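You operate a simulated robot arm through the tools that you are given. There is no shell and no other tool.

You are at the controls of a simulated robot arm. One attempt, no reset.

TASK
Put things in order on the front of the wooden bench. At the end: the brown small carton stands where the yellow knob stood; the yellow knob stands where the green valve stood; the grey valve cap from the front of the wooden bench is on the brown box (marked "NUTS"); the green valve stands where the grey valve cap stood; whatever was shut is shut again. Leave all else as you found it, and nothing knocked over.

It is judged by the outcome, as a careful person would: the job done as asked, and still so three seconds after it is handed in. It fails if anything else is knocked over, pushed out of place, dropped, spilled or broken. A push-on lid holds only when it is set on centred and level and pressed home; a screw cap is set on level and turned clockwise until tight.

THE ROBOT
A 6-joint arm with a two-finger parallel gripper, fixed in place. Base frame: the origin is at the foot of the arm, x ahead of it, y to its left, z up; the work surface is at about z = 0. Readings come in mm, degrees, newtons and seconds.
With the tool pointing down near the work surface it reaches from about 140 to 580 mm from the base axis. Its first joint turns from -66.0 to 66.0 degrees. Payload 2.1 kg.
Tool frame: the origin (TCP) lies between the finger pads and is the grasp point; the fingertips stand 30 mm ahead of it; z points along the fingers, y is the line along which they close. The gripper opens to 94 mm. The fingers are 28 mm wide and 10 mm thick; the gripper's body (50 by 96 mm) begins 55 mm behind the TCP.
Orientation is that of the tool frame in the base frame, as [roll, pitch, yaw] about the fixed x, y, z axes, in that order (R = Rz(yaw) Ry(pitch) Rx(roll)). With the fingers straight down and closing along the base's y, the tool's x points along the base's -x, its y along +y and its z along -z.

THE INTERFACE
- The arm moves only by the tool apply_moves. Its arguments are lists of equal length, an entry for each row: "slide": the shift along the tool's x, y, z in mm, a list of three; "rot": the turn, a rotation vector about the tool's x, y, z in degrees, a list of three; "gripper": the closure, from 0 (fully open) to 1 (shut). In form: {"slide": [[x, y, z], ...], "rot": [[ax, ay, az], ...], "gripper": [gripper, ...]}. A call has 1 to 20 rows; each row is the pose to reach, as a shift and turn from the pose commanded when the call began, along the tool's axes at that moment. Each row takes 0.2 s and may step no farther than 50 mm and 8.6 degrees from the row before; otherwise, or with a gripper value out of range, the whole call is refused. Where a pose cannot be reached the arm comes as near as it can. A force on the tool above 40 N (or 10 N above the force at the start of the call, whichever is more), or a blocked arm, ends the call early, and 0.2 s more pass. The fingers move at their own pace (about 72 mm/s each) and stop on an object; they squeeze with about 32 N. The grip force told is the motor's: it shows also when the fingers shut on nothing. Time passes only in rows, and 0.2 s behind the last, so rows that repeat a pose let the fingers close. The reply holds the time, the measured pose of the TCP, the force on the tool along the base axes, the opening and the grip force, in the units named above and with some noise, with the torque about the TCP (base axes, N m) and any sound that the robot's microphone picked up, and new pictures: "show" is both (left out), scene, wrist or none.
- Cameras (640 x 400 px; columns grow to the right, rows downward): "scene" is fixed at [22.6, -363.7, 504.2]; the picture's right is [0.92, -0.40, 0.00], its down [-0.15, -0.34, -0.93] and it looks along [0.37, 0.85, -0.37] (base axes); focal length 331 px, centre (320, 200). "wrist" rides on the gripper at [76, 14, -102] in the tool frame; the picture's right is [-0.18, 0.98, 0.00], its down [-0.75, -0.14, -0.64] and it looks along [-0.63, -0.12, 0.77] (tool axes); focal length 243 px, centre (320, 200). There is no depth. A picture from a camera that has moved, and an enlarged one, comes with that camera's place and axes in the base frame and with its lens. The place of the scene camera against the robot may be out by one fixed shift of up to 25 mm in any direction.
- close_up(camera, box): a new picture of the part [left, top, right, bottom] of that camera's present view, enlarged. It takes no simulated time.
- close_job(): hands the job in; it is judged then, once.

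Nothing tells you positions but the pictures and the camera data. Unless the task says otherwise, let go and move clear before handing in.

The tools are called after ">>>" as a command line: name --argument value ..., lists and objects as JSON in quotes. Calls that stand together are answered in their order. apply_moves: Moves the arm, as the interface text tells. Its arguments: {"type":"object","properties":{"slide":{"type":"array","items":{"type":"array","items":{"type":"number"}}},"rot":{"type":"array","items":{"type":"array","items":{"type":"number"}}},"gripper":{"type":"array","items":{"type":"number"}},"show":{"type":"string","enum":["both","scene","wrist","none"]}},"required":["slide","rot","gripper"]} The other tools are called the same way: close_up (camera, box) takes an enlarged picture of a part of a camera's view; close_job () hands the job in.

At the start:

```text
t: 0.0
tcp_pos: [265.0, 252.7, 275.3]
tcp_rot: [180.0, 0.0, 180.0]
ft_force: [0.2, -0.7, -0.2]
ft_torque: [-0.01, 0.0, 0.02]
gripper_width: 93.9
grasp_force: 0.0
```

scene: 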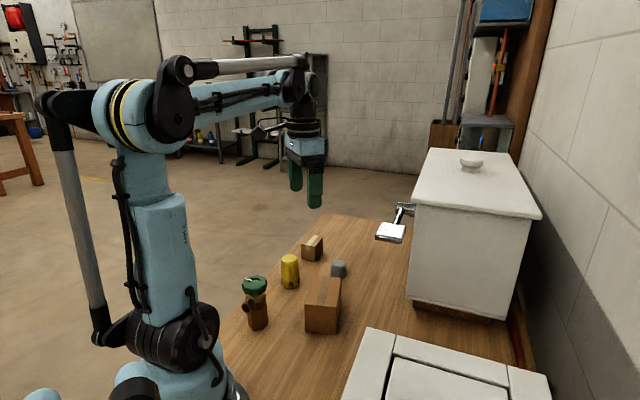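
wrist: 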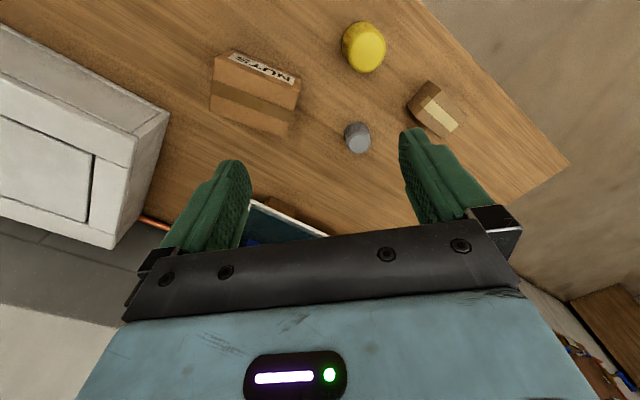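

I see the green valve, yellow knob, small brown carton, grey cap and the NUTS box on the bench in front of a white chest. I'll take enlarged pictures before moving.

>>> close_up --camera "scene" --box '[220, 210, 380, 350]'

>>> close_up --camera "wrist" --box '[180, 0, 500, 200]'

>>> close_up --camera "scene" --box '[340, 120, 560, 400]'

```text
2.86 times, centred on (300, 280) of scene
camera zoom: at [22.6, -363.7, 504.2], right [0.92, -0.4, 0.0], down [-0.15, -0.34, -0.93], along [0.37, 0.85, -0.37], focal length 944 px, centre (377, -29)
```

zoom: 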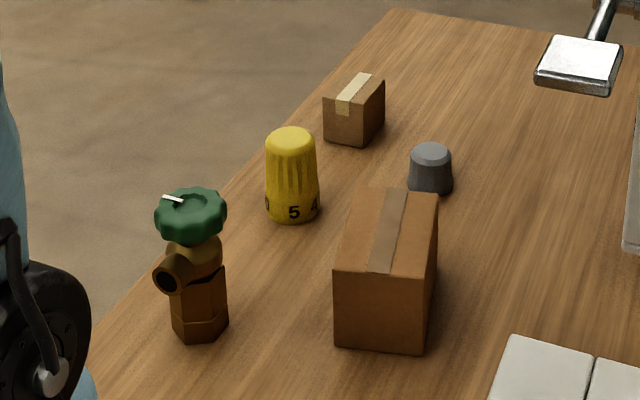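

```text
2.00 times, centred on (340, 100) of wrist
camera zoom: at [188.7, 265.4, 378.5], right [0.18, 0.98, 0.0], down [0.75, -0.14, 0.64], along [0.63, -0.12, -0.77], focal length 485 px, centre (280, 400)
```

zoom: 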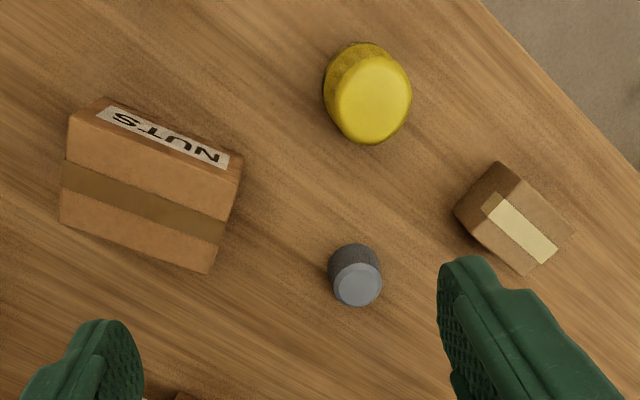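

```text
1.43 times, centred on (450, 260) of scene
camera zoom: at [22.6, -363.7, 504.2], right [0.92, -0.4, 0.0], down [-0.15, -0.34, -0.93], along [0.37, 0.85, -0.37], focal length 472 px, centre (134, 114)
```

zoom: 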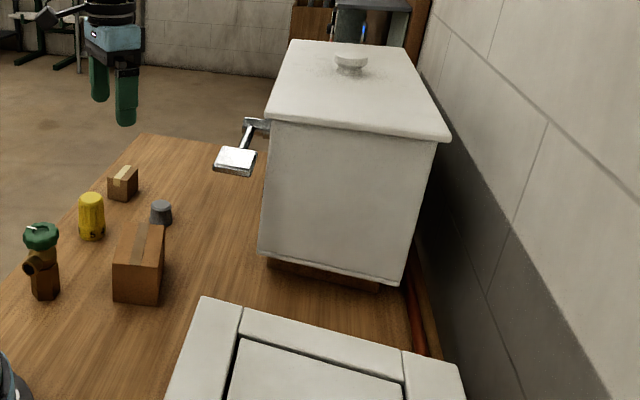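

I take the valve to be near (122,195), the knob near (240,307), the carton near (337,401), the cap near (368,290) and the box near (260,165). I'll move the hand back and up to get a wrist-camera survey of all of them.

>>> apply_moves --slide '[[20, -15, -10], [45, -30, -25], [70, -45, -40], [85, -55, -50], [85, -55, -50]]' --rot '[[0, 0, 0], [0, 0, 0], [0, 0, 0], [0, 0, 0], [0, 0, 0]]' --gripper '[0, 0, 0, 0, 0]' --show "both"

```text
t: 1.2
tcp_pos: [180.9, 195.9, 325.1]
tcp_rot: [180.0, 0.0, -179.9]
ft_force: [-0.7, 0.2, -0.2]
ft_torque: [0.01, -0.03, 0.0]
gripper_width: 93.9
grasp_force: 0.1
camera wrist: at [103.4, 210.5, 428.5], right [0.18, 0.98, 0.0], down [0.75, -0.14, 0.64], along [0.63, -0.12, -0.77], focal length 243 px, centre (320, 200)
```

scene: 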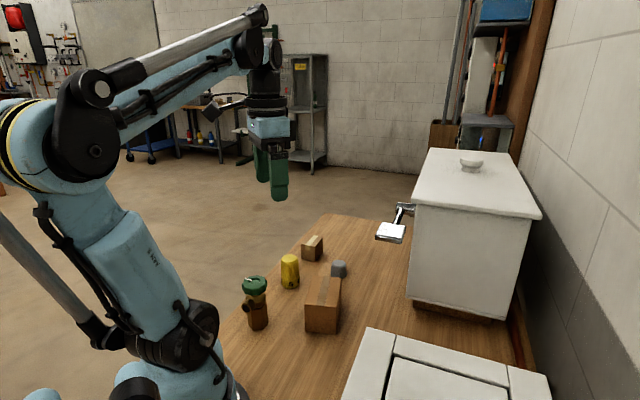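
wrist: 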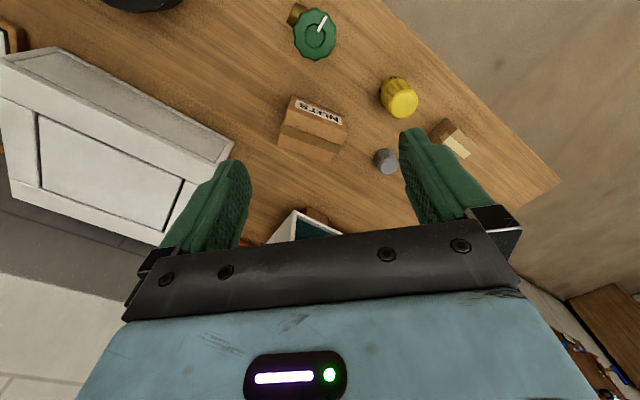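

All the pieces are in view now. I'll zoom in to fix the positions.

>>> close_up --camera "wrist" --box '[260, 0, 500, 180]'

>>> close_up --camera "wrist" --box '[240, 140, 400, 250]'

>>> close_up --camera "scene" --box '[360, 180, 440, 260]'

```text
2.22 times, centred on (380, 90) of wrist
camera zoom: at [103.4, 210.5, 428.5], right [0.18, 0.98, 0.0], down [0.75, -0.14, 0.64], along [0.63, -0.12, -0.77], focal length 539 px, centre (187, 444)
```

zoom: 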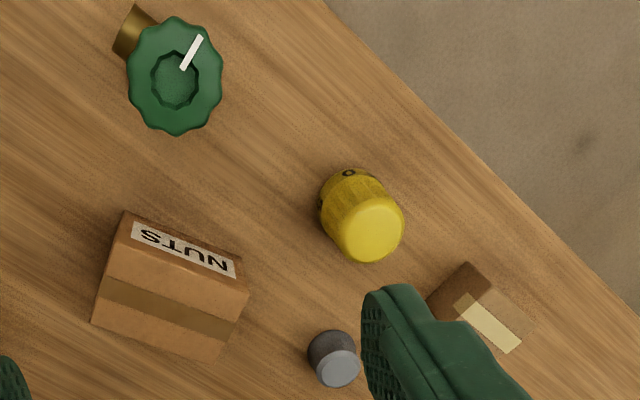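

```text
3.64 times, centred on (320, 195) of wrist
camera zoom: at [103.4, 210.5, 428.5], right [0.18, 0.98, 0.0], down [0.75, -0.14, 0.64], along [0.63, -0.12, -0.77], focal length 882 px, centre (320, 218)
```

zoom: 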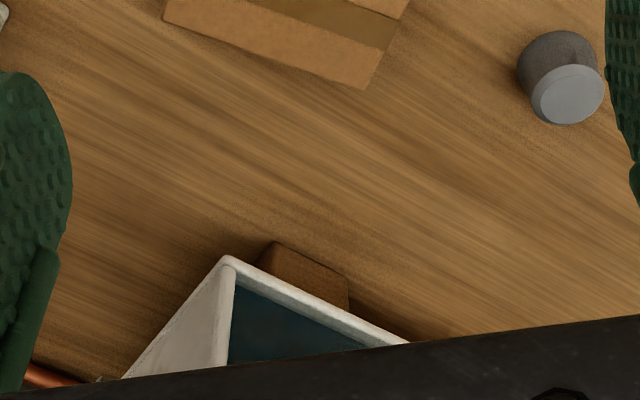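

```text
5.00 times, centred on (400, 220) of scene
camera zoom: at [22.6, -363.7, 504.2], right [0.92, -0.4, 0.0], down [-0.15, -0.34, -0.93], along [0.37, 0.85, -0.37], focal length 1653 px, centre (-80, 100)
```

zoom: 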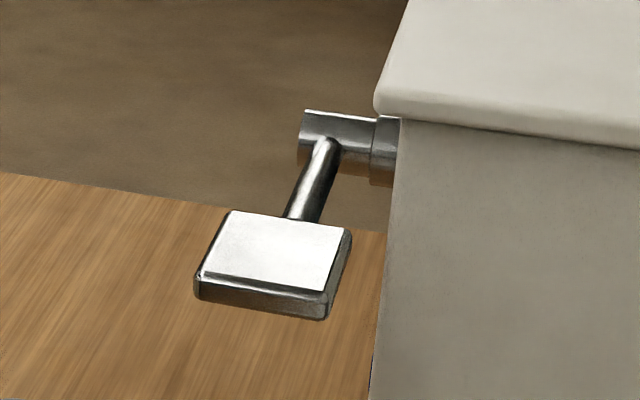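

The cap triangulates to about (368,293), 37 mm tall. I'll zoom further on the box, valve and knob.

>>> close_up --camera "wrist" --box '[270, 85, 366, 165]'

>>> close_up --camera "wrist" --box '[270, 0, 366, 70]'

>>> close_up --camera "wrist" --box '[370, 60, 486, 180]'

>>> close_up --camera "scene" --box '[230, 220, 350, 340]'

```text
5.00 times, centred on (318, 125) of wrist
camera zoom: at [103.4, 210.5, 428.5], right [0.18, 0.98, 0.0], down [0.75, -0.14, 0.64], along [0.63, -0.12, -0.77], focal length 1213 px, centre (330, 575)
```

zoom: 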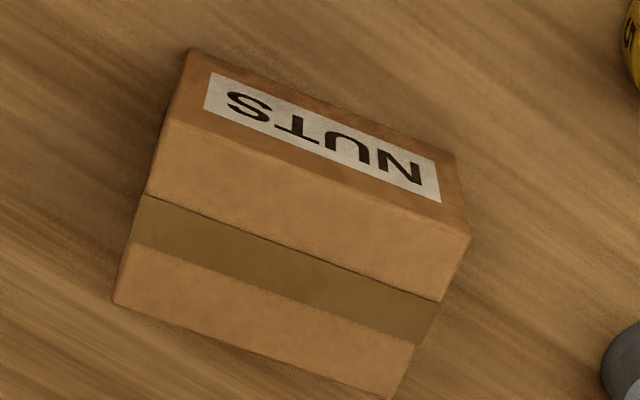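

```text
5.71 times, centred on (318, 35) of wrist
camera zoom: at [103.4, 210.5, 428.5], right [0.18, 0.98, 0.0], down [0.75, -0.14, 0.64], along [0.63, -0.12, -0.77], focal length 1386 px, centre (331, 1143)
```

zoom: 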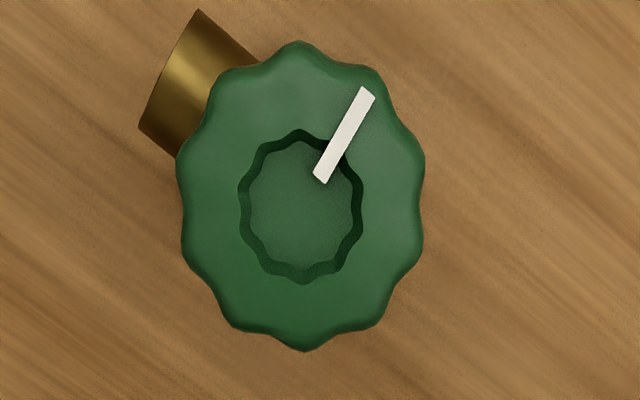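

```text
3.33 times, centred on (428, 120) of wrist
camera zoom: at [103.4, 210.5, 428.5], right [0.18, 0.98, 0.0], down [0.75, -0.14, 0.64], along [0.63, -0.12, -0.77], focal length 809 px, centre (-40, 467)
```

zoom: 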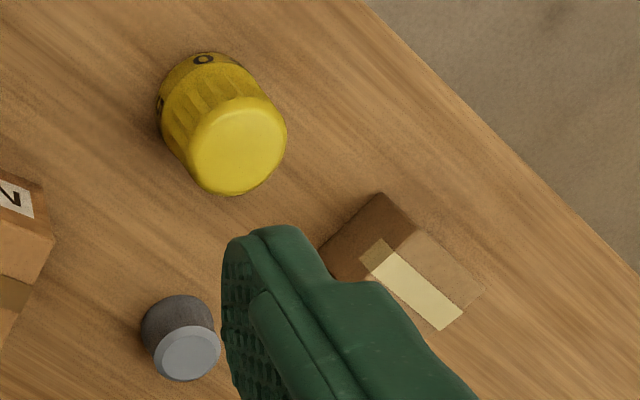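

```text
3.33 times, centred on (290, 280) of scene
camera zoom: at [22.6, -363.7, 504.2], right [0.92, -0.4, 0.0], down [-0.15, -0.34, -0.93], along [0.37, 0.85, -0.37], focal length 1102 px, centre (420, -67)
```

zoom: 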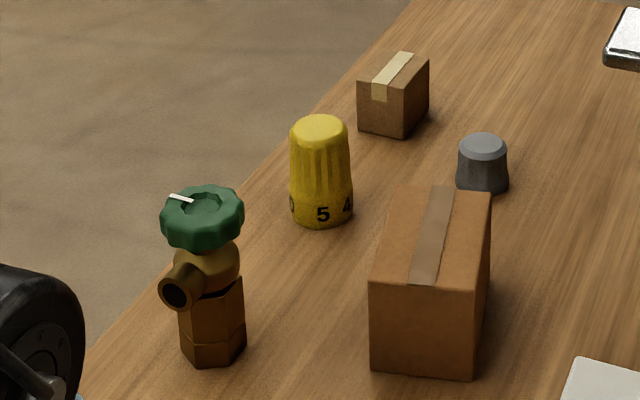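

I have estimates for the box centre (274,165, top at about 66), valve (134,199), knob (238,305) and cap (368,293). Next I'll go high over the cap with the tool turned radially, both to check the cap and to see where the silver lever is.

>>> apply_moves --slide '[[-20, 10, 5], [-45, 22, 10], [-70, 34, 15], [-95, 46, 20], [-120, 58, 25], [-145, 72, 32], [-170, 86, 40], [-188, 96, 45], [-188, 96, 45]]' --rot '[[0, 0, -5], [0, 0, -11], [0, 0, -17], [0, 0, -23], [0, 0, -29], [0, 0, -35], [0, 0, -41], [0, 0, -47], [0, 0, -47]]' --gripper '[0, 0, 0, 0, 0, 0, 0, 0, 0]' --show "both"

```text
t: 3.2
tcp_pos: [368.4, 293.4, 281.3]
tcp_rot: [-180.0, 0.0, -132.9]
ft_force: [0.3, 0.7, 0.9]
ft_torque: [0.01, 0.02, 0.02]
gripper_width: 93.8
grasp_force: 0.1
camera wrist: at [305.3, 245.9, 383.7], right [-0.59, 0.8, 0.0], down [0.62, 0.46, 0.64], along [0.52, 0.38, -0.77], focal length 243 px, centre (320, 200)
```

scene: 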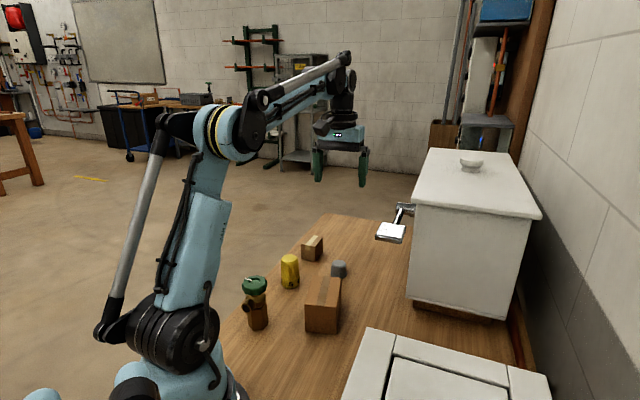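
wrist: 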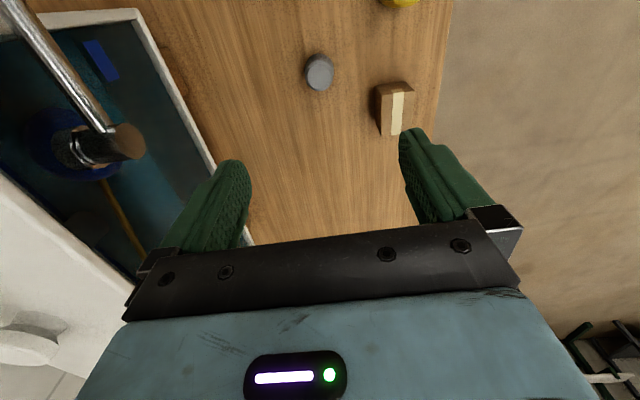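

The lever pivots near (451,180,z≈222) and runs back to a paddle near (380,100,z≈215), so I'll keep clear of that region. I'll zoom on the cap and carton from here.

>>> close_up --camera "wrist" --box '[280, 30, 440, 150]'

>>> close_up --camera "wrist" --box '[0, 0, 260, 200]'

```text
3.33 times, centred on (360, 90) of wrist
camera zoom: at [305.3, 245.9, 383.7], right [-0.59, 0.8, 0.0], down [0.62, 0.46, 0.64], along [0.52, 0.38, -0.77], focal length 809 px, centre (187, 567)
```

zoom: 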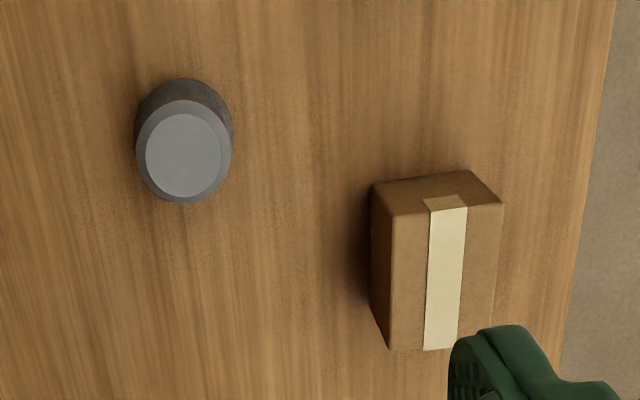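

```text
2.00 times, centred on (130, 100) of wrist
camera zoom: at [305.3, 245.9, 383.7], right [-0.59, 0.8, 0.0], down [0.62, 0.46, 0.64], along [0.52, 0.38, -0.77], focal length 485 px, centre (700, 400)
```

zoom: 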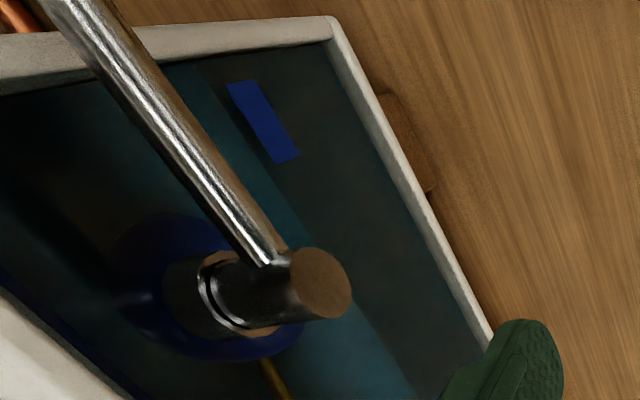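

The cap is right under the tool at about (369,293). I'll descend with the fingers open to just above the bench, then look before closing.

>>> apply_moves --slide '[[0.3, -1.0, 35], [0.3, -1.0, 75], [0.3, -1.0, 115], [0.3, -1.0, 155], [0.3, -1.0, 190], [0.3, -1.0, 215], [0.3, -1.0, 232], [0.3, -1.0, 243], [0.3, -1.0, 243]]' --rot '[[0, 0, 0], [0, 0, 0], [0, 0, 0], [0, 0, 0], [0, 0, 0], [0, 0, 0], [0, 0, 0], [0, 0, 0], [0, 0, 0]]' --gripper '[0, 0, 0, 0, 0, 0, 0, 0, 0]' --show "both"

```text
t: 5.2
tcp_pos: [369.1, 291.5, 36.7]
tcp_rot: [179.9, 0.1, -133.0]
ft_force: [-0.5, 0.1, 0.1]
ft_torque: [-0.03, 0.0, 0.03]
gripper_width: 93.7
grasp_force: 0.1
camera wrist: at [305.9, 245.0, 139.7], right [-0.59, 0.81, 0.0], down [0.62, 0.45, 0.64], along [0.52, 0.38, -0.77], focal length 243 px, centre (320, 200)
```

scene: 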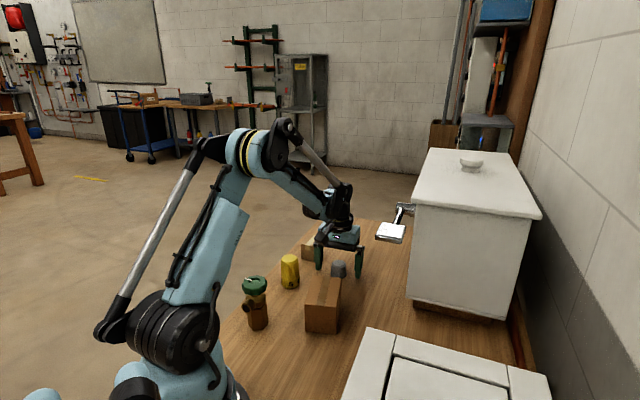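
wrist: 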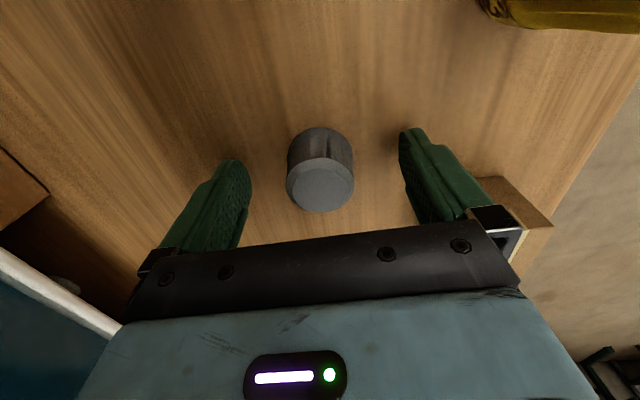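

The cap sits centred between the fingers. I'll close on it and lift it straight up.

>>> apply_moves --slide '[[0, 0, 0], [0, 0, 0], [0, 0, 0], [0, 0, 0], [0, 0, 0]]' --rot '[[0, 0, 0], [0, 0, 0], [0, 0, 0], [0, 0, 0], [0, 0, 0]]' --gripper '[0.4, 0.7, 1, 1, 1]' --show "wrist"

```text
t: 6.4
tcp_pos: [368.8, 292.2, 36.7]
tcp_rot: [180.0, 0.0, -133.1]
ft_force: [0.2, 0.9, -0.9]
ft_torque: [0.03, 0.01, -0.02]
gripper_width: 38.2
grasp_force: 32.0
camera wrist: at [306.0, 245.1, 140.0], right [-0.59, 0.81, 0.0], down [0.62, 0.45, 0.64], along [0.52, 0.38, -0.77], focal length 243 px, centre (320, 200)
```

wrist: 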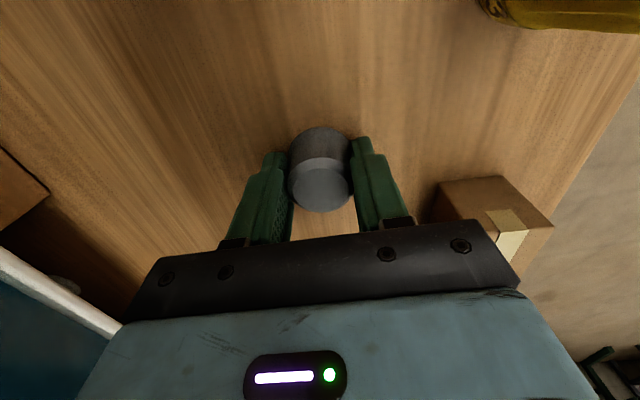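

The cap is held at its centre (38 mm grip). I'll lift it, carry it over the NUTS box and check the view before lowering.

>>> apply_moves --slide '[[0, 0, -15], [0, 0, -45], [0, 0, -80], [0, 0, -110], [0, 0, -133], [25, -2.7, -133], [60, -6.6, -133], [95, -10.4, -133], [130, -14.3, -133], [150, -16.5, -133], [158, -17.4, -133], [158, -17.4, -133]]' --rot '[[0, 0, 0], [0, 0, 0], [0, 0, 0], [0, 0, 0], [0, 0, 0], [0, 0, 0], [0, 0, 0], [0, 0, 0], [0, 0, 0], [0, 0, 0], [0, 0, 0], [0, 0, 0]]' --gripper '[1, 1, 1, 1, 1, 1, 1, 1, 1, 1, 1, 1]' --show "both"

```text
t: 9.0
tcp_pos: [273.1, 163.3, 169.6]
tcp_rot: [180.0, 0.0, -133.0]
ft_force: [0.4, 0.0, 0.1]
ft_torque: [0.0, -0.03, 0.0]
gripper_width: 38.2
grasp_force: 31.9
camera wrist: at [210.5, 117.0, 273.4], right [-0.59, 0.81, 0.0], down [0.62, 0.45, 0.64], along [0.52, 0.38, -0.77], focal length 243 px, centre (320, 200)
```

scene: 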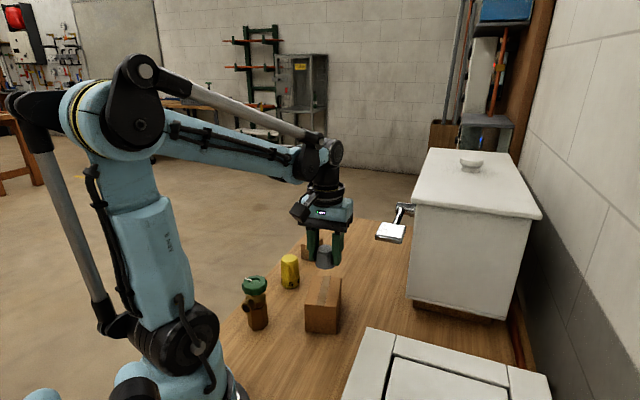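
wrist: 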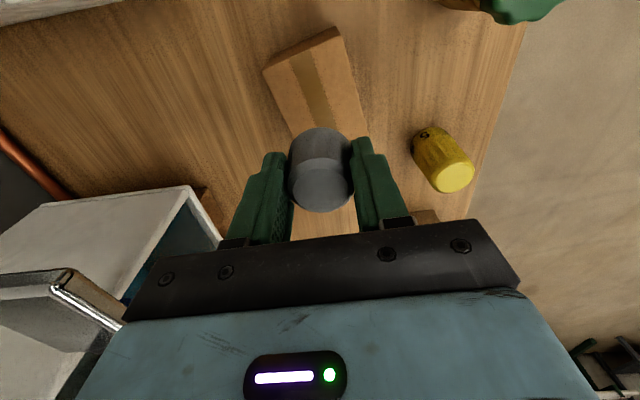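

The cap is over the box. I'll zoom to check the box's top corners against the planned spot.

>>> close_up --camera "wrist" --box '[240, 10, 400, 150]'

>>> close_up --camera "scene" --box '[270, 200, 370, 350]'

```text
2.86 times, centred on (320, 80) of wrist
camera zoom: at [210.5, 117.0, 273.4], right [-0.59, 0.81, 0.0], down [0.62, 0.45, 0.64], along [0.52, 0.38, -0.77], focal length 693 px, centre (320, 543)
```

zoom: 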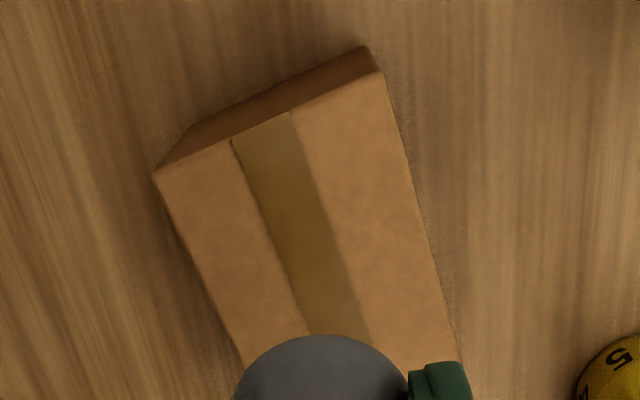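

```text
2.67 times, centred on (320, 275) of scene
camera zoom: at [22.6, -363.7, 504.2], right [0.92, -0.4, 0.0], down [-0.15, -0.34, -0.93], along [0.37, 0.85, -0.37], focal length 882 px, centre (320, 0)
```

zoom: 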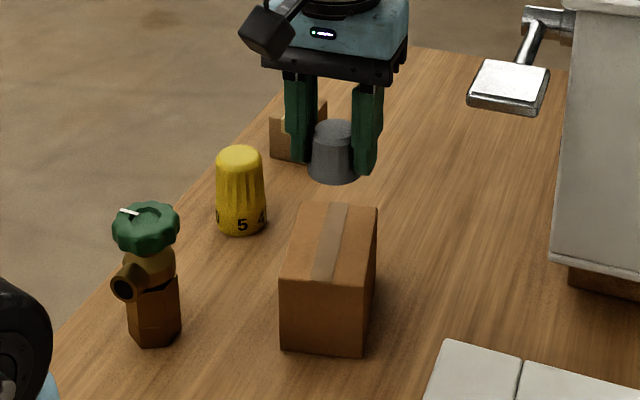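

The box corners agree with my estimate, centre (273,165.5) and top at about 66. I'll lower to a few millimetres above the top.

>>> apply_moves --slide '[[0, 0, 20], [0, 0, 42], [0, 0, 56], [0, 0, 62], [0, 0, 64], [0, 0, 64]]' --rot '[[0, 0, 0], [0, 0, 0], [0, 0, 0], [0, 0, 0], [0, 0, 0], [0, 0, 0]]' --gripper '[1, 1, 1, 1, 1, 1]' --show "scene"

>>> close_up --camera "scene" --box '[290, 230, 370, 350]'

```text
t: 10.4
tcp_pos: [274.0, 165.2, 106.6]
tcp_rot: [180.0, 0.0, -133.1]
ft_force: [-0.7, 0.4, 2.1]
ft_torque: [0.04, 0.07, 0.05]
gripper_width: 38.3
grasp_force: 31.9
```

scene: 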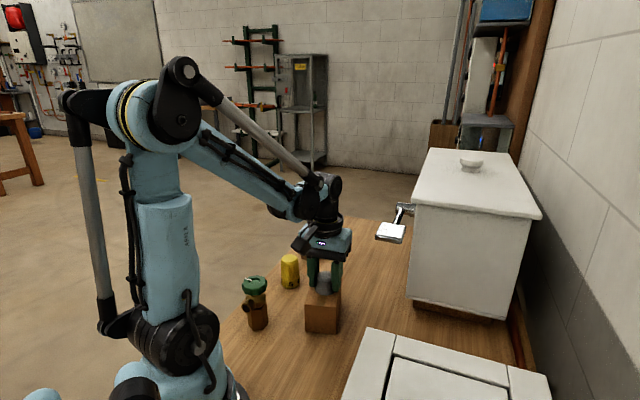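

```text
3.33 times, centred on (330, 290) of scene
camera zoom: at [22.6, -363.7, 504.2], right [0.92, -0.4, 0.0], down [-0.15, -0.34, -0.93], along [0.37, 0.85, -0.37], focal length 1102 px, centre (287, -100)
```

zoom: 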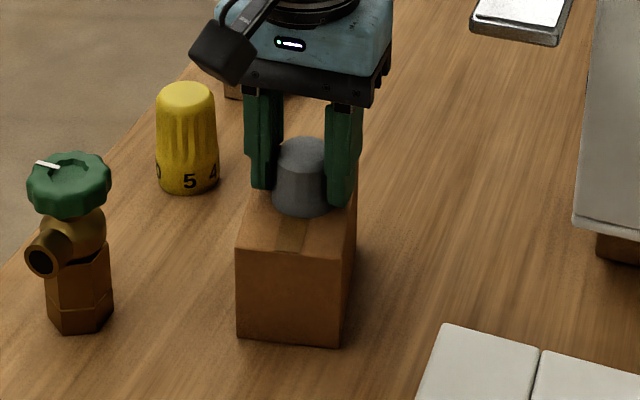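

The force rose slightly to 2 N, so contact may be starting. I'll creep down in small steps.

>>> apply_moves --slide '[[0, 0, 0.6], [0, 0, 0.6]]' --rot '[[0, 0, 0], [0, 0, 0]]' --gripper '[1, 1]' --show "none"

```text
t: 11.0
tcp_pos: [272.9, 164.5, 103.6]
tcp_rot: [180.0, 0.1, -133.0]
ft_force: [-2.6, -0.6, 22.4]
ft_torque: [0.04, 0.06, 0.1]
gripper_width: 38.4
grasp_force: 32.3
```

Contact is firm at 22 N. I'll ease back about half a millimetre, then open gently.

>>> apply_moves --slide '[[0, 0, -0.5], [0, 0, -0.5]]' --rot '[[0, 0, 0], [0, 0, 0]]' --gripper '[1, 1]' --show "none"

```text
t: 11.6
tcp_pos: [274.4, 163.1, 107.0]
tcp_rot: [-180.0, 0.0, -133.0]
ft_force: [1.5, 2.8, 3.3]
ft_torque: [0.07, -0.06, 0.04]
gripper_width: 37.8
grasp_force: 31.9
```

Contact is light at about 3 N. I'll open and lift straight up.

>>> apply_moves --slide '[[0, 0, 0], [0, 0, 0], [0, 0, 0], [0, 0, -10], [0, 0, -35], [0, 0, -70], [0, 0, -100], [0, 0, -100]]' --rot '[[0, 0, 0], [0, 0, 0], [0, 0, 0], [0, 0, 0], [0, 0, 0], [0, 0, 0], [0, 0, 0], [0, 0, 0]]' --gripper '[0.5, 0.3, 0.2, 0.1, 0, 0, 0, 0]' --show "both"

>>> close_up --camera "scene" --box '[230, 220, 370, 340]'

```text
t: 13.4
tcp_pos: [274.4, 165.5, 206.0]
tcp_rot: [-179.9, 0.0, -133.0]
ft_force: [0.2, -0.3, -0.5]
ft_torque: [0.04, -0.01, -0.01]
gripper_width: 93.9
grasp_force: 0.0
camera wrist: at [211.6, 117.7, 310.0], right [-0.59, 0.81, 0.0], down [0.62, 0.45, 0.64], along [0.52, 0.38, -0.77], focal length 243 px, centre (320, 200)
```

scene: 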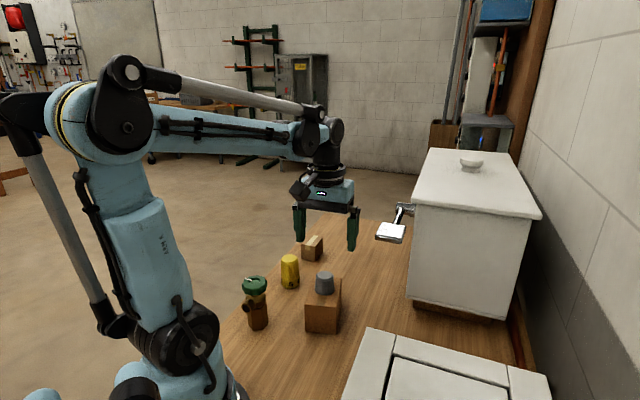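
wrist: 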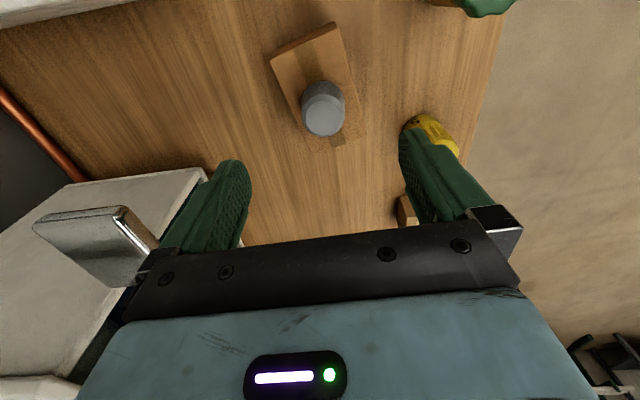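

```text
3.33 times, centred on (300, 280) of scene
camera zoom: at [22.6, -363.7, 504.2], right [0.92, -0.4, 0.0], down [-0.15, -0.34, -0.93], along [0.37, 0.85, -0.37], focal length 1102 px, centre (387, -67)
```

zoom: 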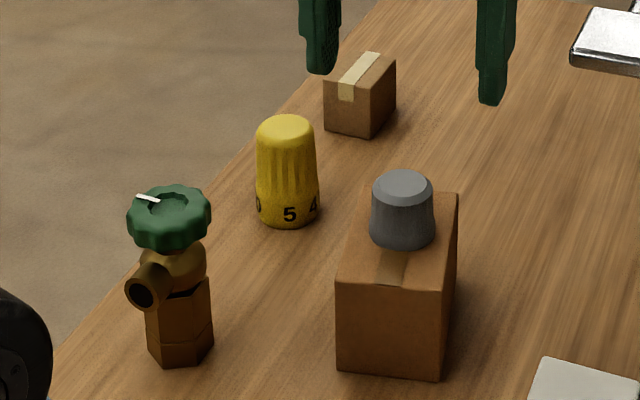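

The cap stands on the box, centred. Next I'll hover over the green valve at about (134,199) to inspect it from close.

>>> apply_moves --slide '[[12, 20, 0], [28, 50, 0], [45, 80, 0], [60, 107, 0], [70, 125, 0], [70, 125, 0]]' --rot '[[0, 0, 0], [0, 0, 0], [0, 0, 0], [0, 0, 0], [0, 0, 0], [0, 0, 0]]' --gripper '[0, 0, 0, 0, 0, 0]' --show "both"

>>> close_up --camera "wrist" --box '[240, 20, 400, 150]'

```text
t: 14.8
tcp_pos: [134.8, 198.3, 205.3]
tcp_rot: [-180.0, 0.0, -133.0]
ft_force: [0.4, -0.4, 0.2]
ft_torque: [-0.01, -0.04, 0.02]
gripper_width: 94.0
grasp_force: 0.0
camera wrist: at [71.9, 151.8, 309.8], right [-0.59, 0.81, 0.0], down [0.62, 0.45, 0.64], along [0.52, 0.38, -0.77], focal length 243 px, centre (320, 200)
```

scene: 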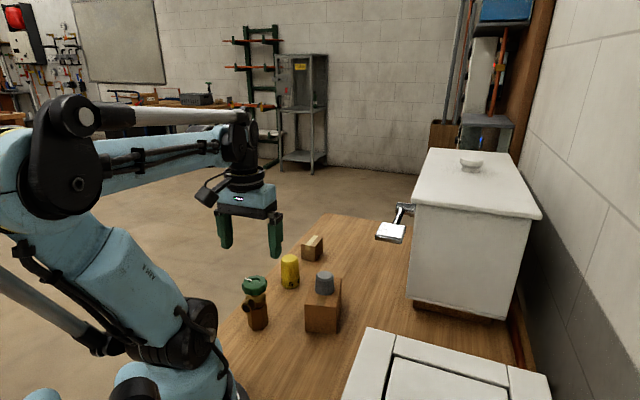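
wrist: 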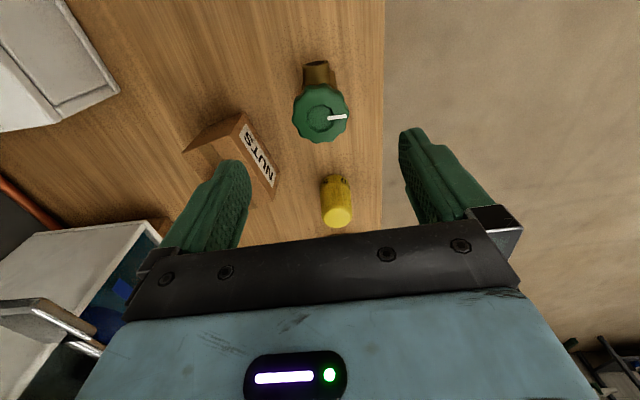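

```text
3.08 times, centred on (320, 85) of wrist
camera zoom: at [71.9, 151.8, 309.8], right [-0.59, 0.81, 0.0], down [0.62, 0.45, 0.64], along [0.52, 0.38, -0.77], focal length 746 px, centre (320, 554)
```

zoom: 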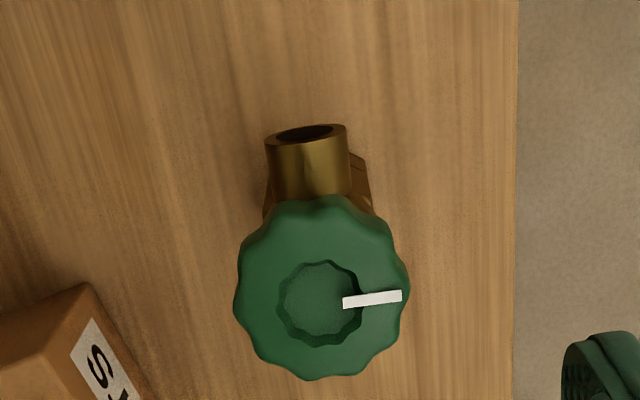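

The valve's wheel is centred under the tool at about (134,199,z≈100), with its outlet pointing back at the robot so the fingers can close across it. I'll descend to wheel height.

>>> apply_moves --slide '[[0.5, -0.4, 20], [0.5, -0.4, 45], [0.5, -0.4, 70], [0.5, -0.4, 90], [0.5, -0.4, 104], [0.5, -0.4, 112], [0.5, -0.4, 112]]' --rot '[[0, 0, 0], [0, 0, 0], [0, 0, 0], [0, 0, 0], [0, 0, 0], [0, 0, 0], [0, 0, 0]]' --gripper '[0, 0, 0, 0, 0, 0, 0]' --show "both"

>>> close_up --camera "scene" --box '[210, 220, 310, 340]'

```text
t: 16.4
tcp_pos: [135.7, 197.5, 92.4]
tcp_rot: [-180.0, -0.1, -133.1]
ft_force: [-0.2, 0.2, 0.7]
ft_torque: [-0.04, -0.02, -0.01]
gripper_width: 94.3
grasp_force: 0.0
camera wrist: at [71.9, 151.3, 197.0], right [-0.59, 0.81, 0.0], down [0.62, 0.45, 0.64], along [0.52, 0.38, -0.77], focal length 243 px, centre (320, 200)
```

scene: 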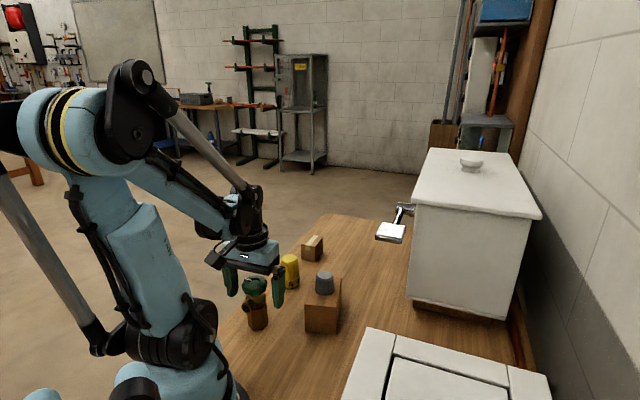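
wrist: 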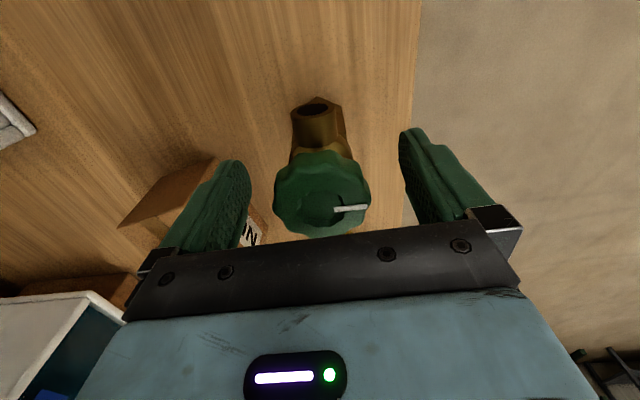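

```text
3.33 times, centred on (260, 280) of scene
camera zoom: at [22.6, -363.7, 504.2], right [0.92, -0.4, 0.0], down [-0.15, -0.34, -0.93], along [0.37, 0.85, -0.37], focal length 1102 px, centre (520, -67)
```

zoom: 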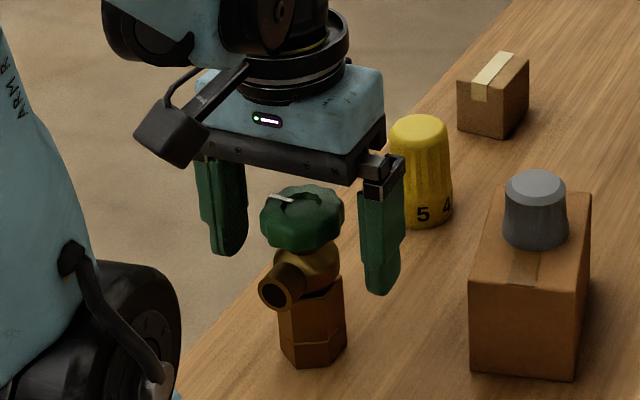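

The wheel is between the fingers and the outlet is clear of them. I'll close.

>>> apply_moves --slide '[[0, 0, 0], [0, 0, 0], [0, 0, 0], [0, 0, 0], [0, 0, 0]]' --rot '[[0, 0, 0], [0, 0, 0], [0, 0, 0], [0, 0, 0], [0, 0, 0]]' --gripper '[0.3, 0.5, 0.8, 1, 1]' --show "both"

>>> close_up --camera "scene" --box '[210, 220, 310, 340]'

>>> close_up --camera "wrist" --box '[240, 80, 400, 250]'

```text
t: 17.6
tcp_pos: [135.0, 198.5, 93.3]
tcp_rot: [-180.0, 0.0, -133.1]
ft_force: [-0.5, 1.7, -0.4]
ft_torque: [0.02, 0.01, 0.04]
gripper_width: 47.2
grasp_force: 32.1
camera wrist: at [71.9, 151.3, 197.1], right [-0.59, 0.81, 0.0], down [0.62, 0.45, 0.64], along [0.52, 0.38, -0.77], focal length 243 px, centre (320, 200)
```

scene: 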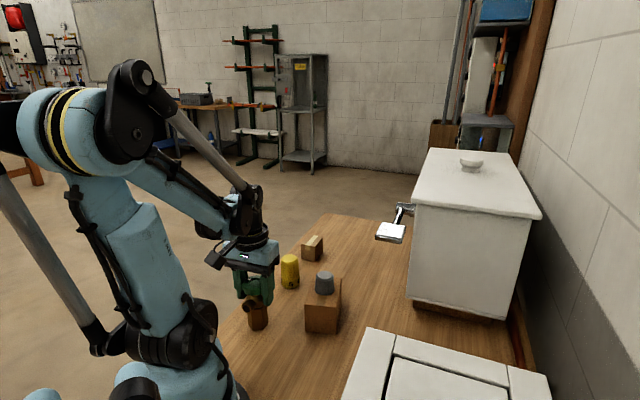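
wrist: 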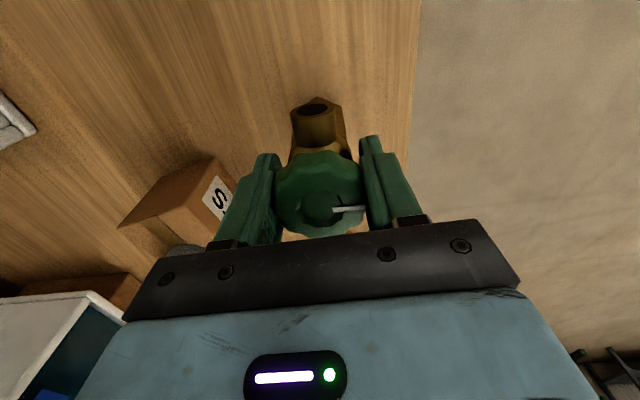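

```text
3.33 times, centred on (260, 280) of scene
camera zoom: at [22.6, -363.7, 504.2], right [0.92, -0.4, 0.0], down [-0.15, -0.34, -0.93], along [0.37, 0.85, -0.37], focal length 1102 px, centre (520, -67)
```

zoom: 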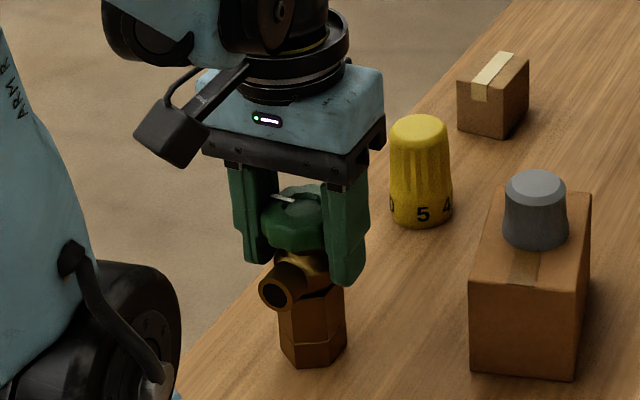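

```text
2.35 times, centred on (320, 165) of wrist
camera zoom: at [71.9, 151.3, 197.1], right [-0.59, 0.81, 0.0], down [0.62, 0.45, 0.64], along [0.52, 0.38, -0.77], focal length 571 px, centre (320, 282)
```

zoom: 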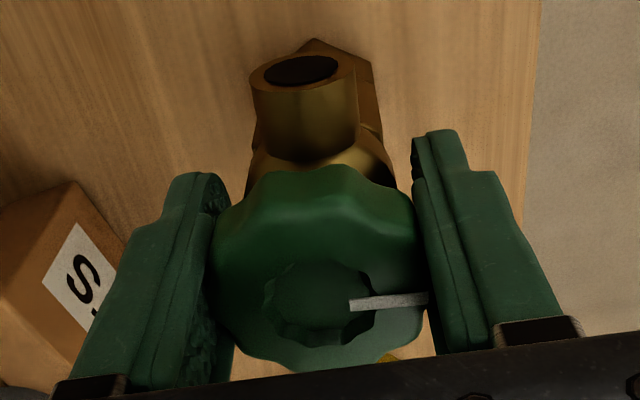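

The valve is gripped firmly at 47 mm. I'll lift it well clear and carry it to the cap's old spot (368.5,292.5).

>>> apply_moves --slide '[[0, 0, -5], [0, 0, -25], [0, 0, -55], [0, 0, -90], [0, 0, -120], [0, 0, -140], [-12, -5.6, -140], [-36, -16.9, -140], [-66, -31, -140], [-98, -46, -140], [-130, -61, -140], [-162, -76, -140], [-194, -91, -140], [-216, -101.3, -140], [-226, -106, -140], [-228.5, -107.2, -140], [-228.5, -107.2, -140]]' --rot '[[0, 0, 0], [0, 0, 0], [0, 0, 0], [0, 0, 0], [0, 0, 0], [0, 0, 0], [0, 0, 0], [0, 0, 0], [0, 0, 0], [0, 0, 0], [0, 0, 0], [0, 0, 0], [0, 0, 0], [0, 0, 0], [0, 0, 0], [0, 0, 0], [0, 0, 0]]' --gripper '[1, 1, 1, 1, 1, 1, 1, 1, 1, 1, 1, 1, 1, 1, 1, 1, 1]' --show "both"

>>> close_up --camera "scene" --box '[270, 130, 410, 310]'

```text
t: 21.2
tcp_pos: [368.6, 292.0, 234.7]
tcp_rot: [179.9, 0.0, -133.0]
ft_force: [0.1, -0.1, -3.9]
ft_torque: [0.0, 0.0, 0.0]
gripper_width: 47.3
grasp_force: 31.9
camera wrist: at [306.0, 245.2, 337.8], right [-0.59, 0.81, 0.0], down [0.62, 0.45, 0.64], along [0.52, 0.38, -0.77], focal length 243 px, centre (320, 200)
```

scene: 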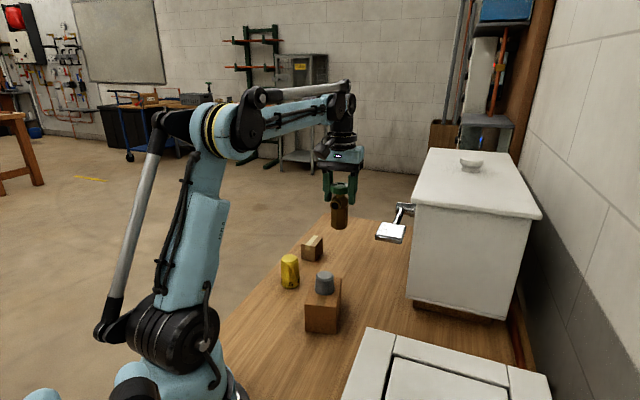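
wrist: 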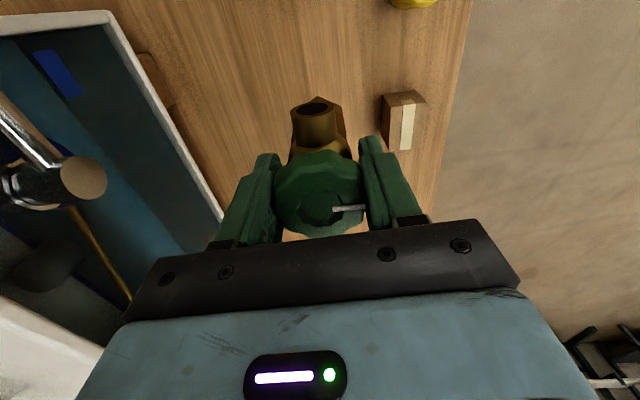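

```text
2.22 times, centred on (340, 220) of scene
camera zoom: at [22.6, -363.7, 504.2], right [0.92, -0.4, 0.0], down [-0.15, -0.34, -0.93], along [0.37, 0.85, -0.37], focal length 735 px, centre (276, 156)
```

zoom: 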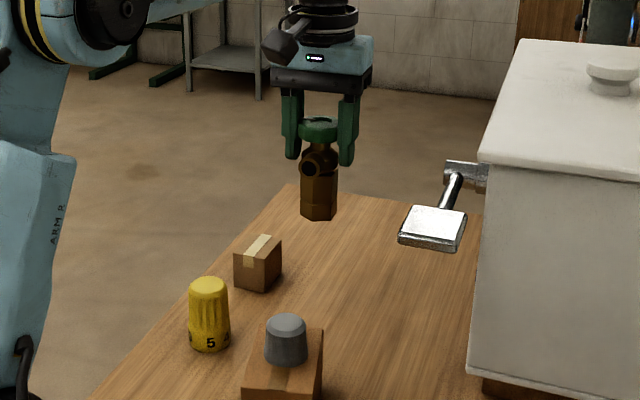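

The valve hangs straight, held well above its target spot. I'll lower it to just above the bench.

>>> apply_moves --slide '[[0, 0, 20], [0, 0, 50], [0, 0, 85], [0, 0, 112], [0, 0, 128], [0, 0, 135], [0, 0, 138], [0, 0, 138]]' --rot '[[0, 0, 0], [0, 0, 0], [0, 0, 0], [0, 0, 0], [0, 0, 0], [0, 0, 0], [0, 0, 0], [0, 0, 0]]' --gripper '[1, 1, 1, 1, 1, 1, 1, 1]' --show "scene"

>>> close_up --camera "scene" --box '[270, 180, 410, 310]'

```text
t: 23.0
tcp_pos: [369.5, 291.1, 95.9]
tcp_rot: [-180.0, 0.0, -133.0]
ft_force: [-0.5, -0.1, -5.7]
ft_torque: [0.0, 0.01, 0.0]
gripper_width: 47.3
grasp_force: 32.5
```

scene: 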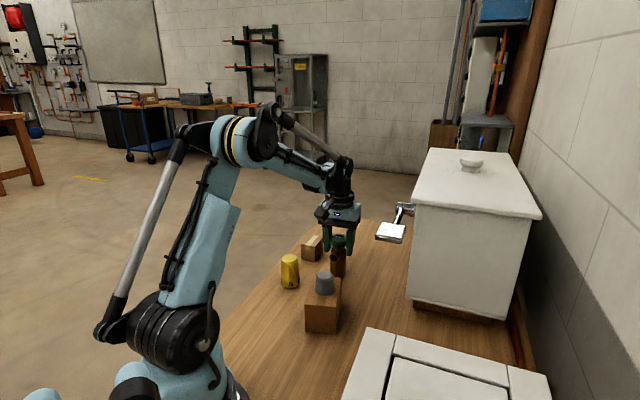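

```text
3.08 times, centred on (340, 245) of scene
camera zoom: at [22.6, -363.7, 504.2], right [0.92, -0.4, 0.0], down [-0.15, -0.34, -0.93], along [0.37, 0.85, -0.37], focal length 1017 px, centre (258, 62)
```

zoom: 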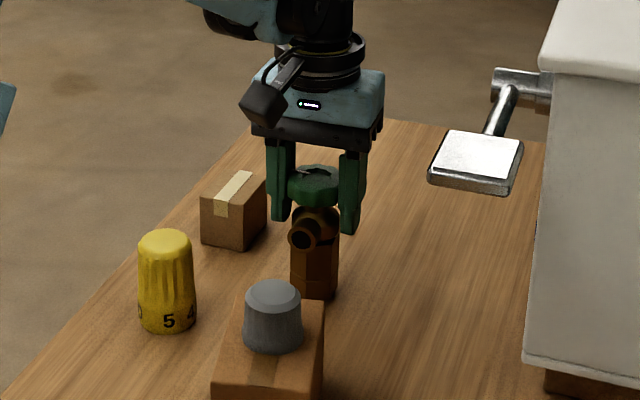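

I'll creep down until the base touches the bench.

>>> apply_moves --slide '[[0, 0, 1.0], [0, 0, 1.0]]' --rot '[[0, 0, 0], [0, 0, 0]]' --gripper '[1, 1]' --show "none"

```text
t: 23.6
tcp_pos: [367.9, 291.0, 95.4]
tcp_rot: [-180.0, 0.0, -133.0]
ft_force: [-0.5, -0.1, -5.6]
ft_torque: [0.0, 0.03, -0.01]
gripper_width: 47.0
grasp_force: 32.3
```

>>> apply_moves --slide '[[0, 0, 0.7], [0, 0, 0.7]]' --rot '[[0, 0, 0], [0, 0, 0]]' --gripper '[1, 1]' --show "none"

```text
t: 24.2
tcp_pos: [369.0, 291.7, 94.7]
tcp_rot: [180.0, 0.0, -133.1]
ft_force: [-0.4, 0.2, -3.9]
ft_torque: [0.03, 0.02, 0.02]
gripper_width: 47.1
grasp_force: 32.2
```

Still just carrying the weight, so I'll step down a little more.

>>> apply_moves --slide '[[0, 0, 0.4], [0, 0, 0.4]]' --rot '[[0, 0, 0], [0, 0, 0]]' --gripper '[1, 1]' --show "none"

```text
t: 24.8
tcp_pos: [368.9, 291.7, 93.8]
tcp_rot: [-180.0, 0.0, -133.0]
ft_force: [-0.2, -0.5, -4.2]
ft_torque: [-0.04, 0.0, -0.02]
gripper_width: 46.8
grasp_force: 32.3
```

>>> apply_moves --slide '[[0, 0, 0.4], [0, 0, 0.4]]' --rot '[[0, 0, 0], [0, 0, 0]]' --gripper '[1, 1]' --show "none"

```text
t: 25.4
tcp_pos: [368.3, 292.3, 92.4]
tcp_rot: [180.0, 0.0, -133.1]
ft_force: [0.4, -0.1, -2.7]
ft_torque: [-0.06, -0.04, 0.03]
gripper_width: 46.9
grasp_force: 32.5
```

>>> apply_moves --slide '[[0, 0, 0.4], [0, 0, 0.4]]' --rot '[[0, 0, 0], [0, 0, 0]]' --gripper '[1, 1]' --show "none"

```text
t: 26.0
tcp_pos: [368.1, 293.0, 93.0]
tcp_rot: [180.0, 0.0, -133.1]
ft_force: [-0.2, 1.2, 9.7]
ft_torque: [-0.2, -0.11, 0.01]
gripper_width: 46.7
grasp_force: 31.9
```

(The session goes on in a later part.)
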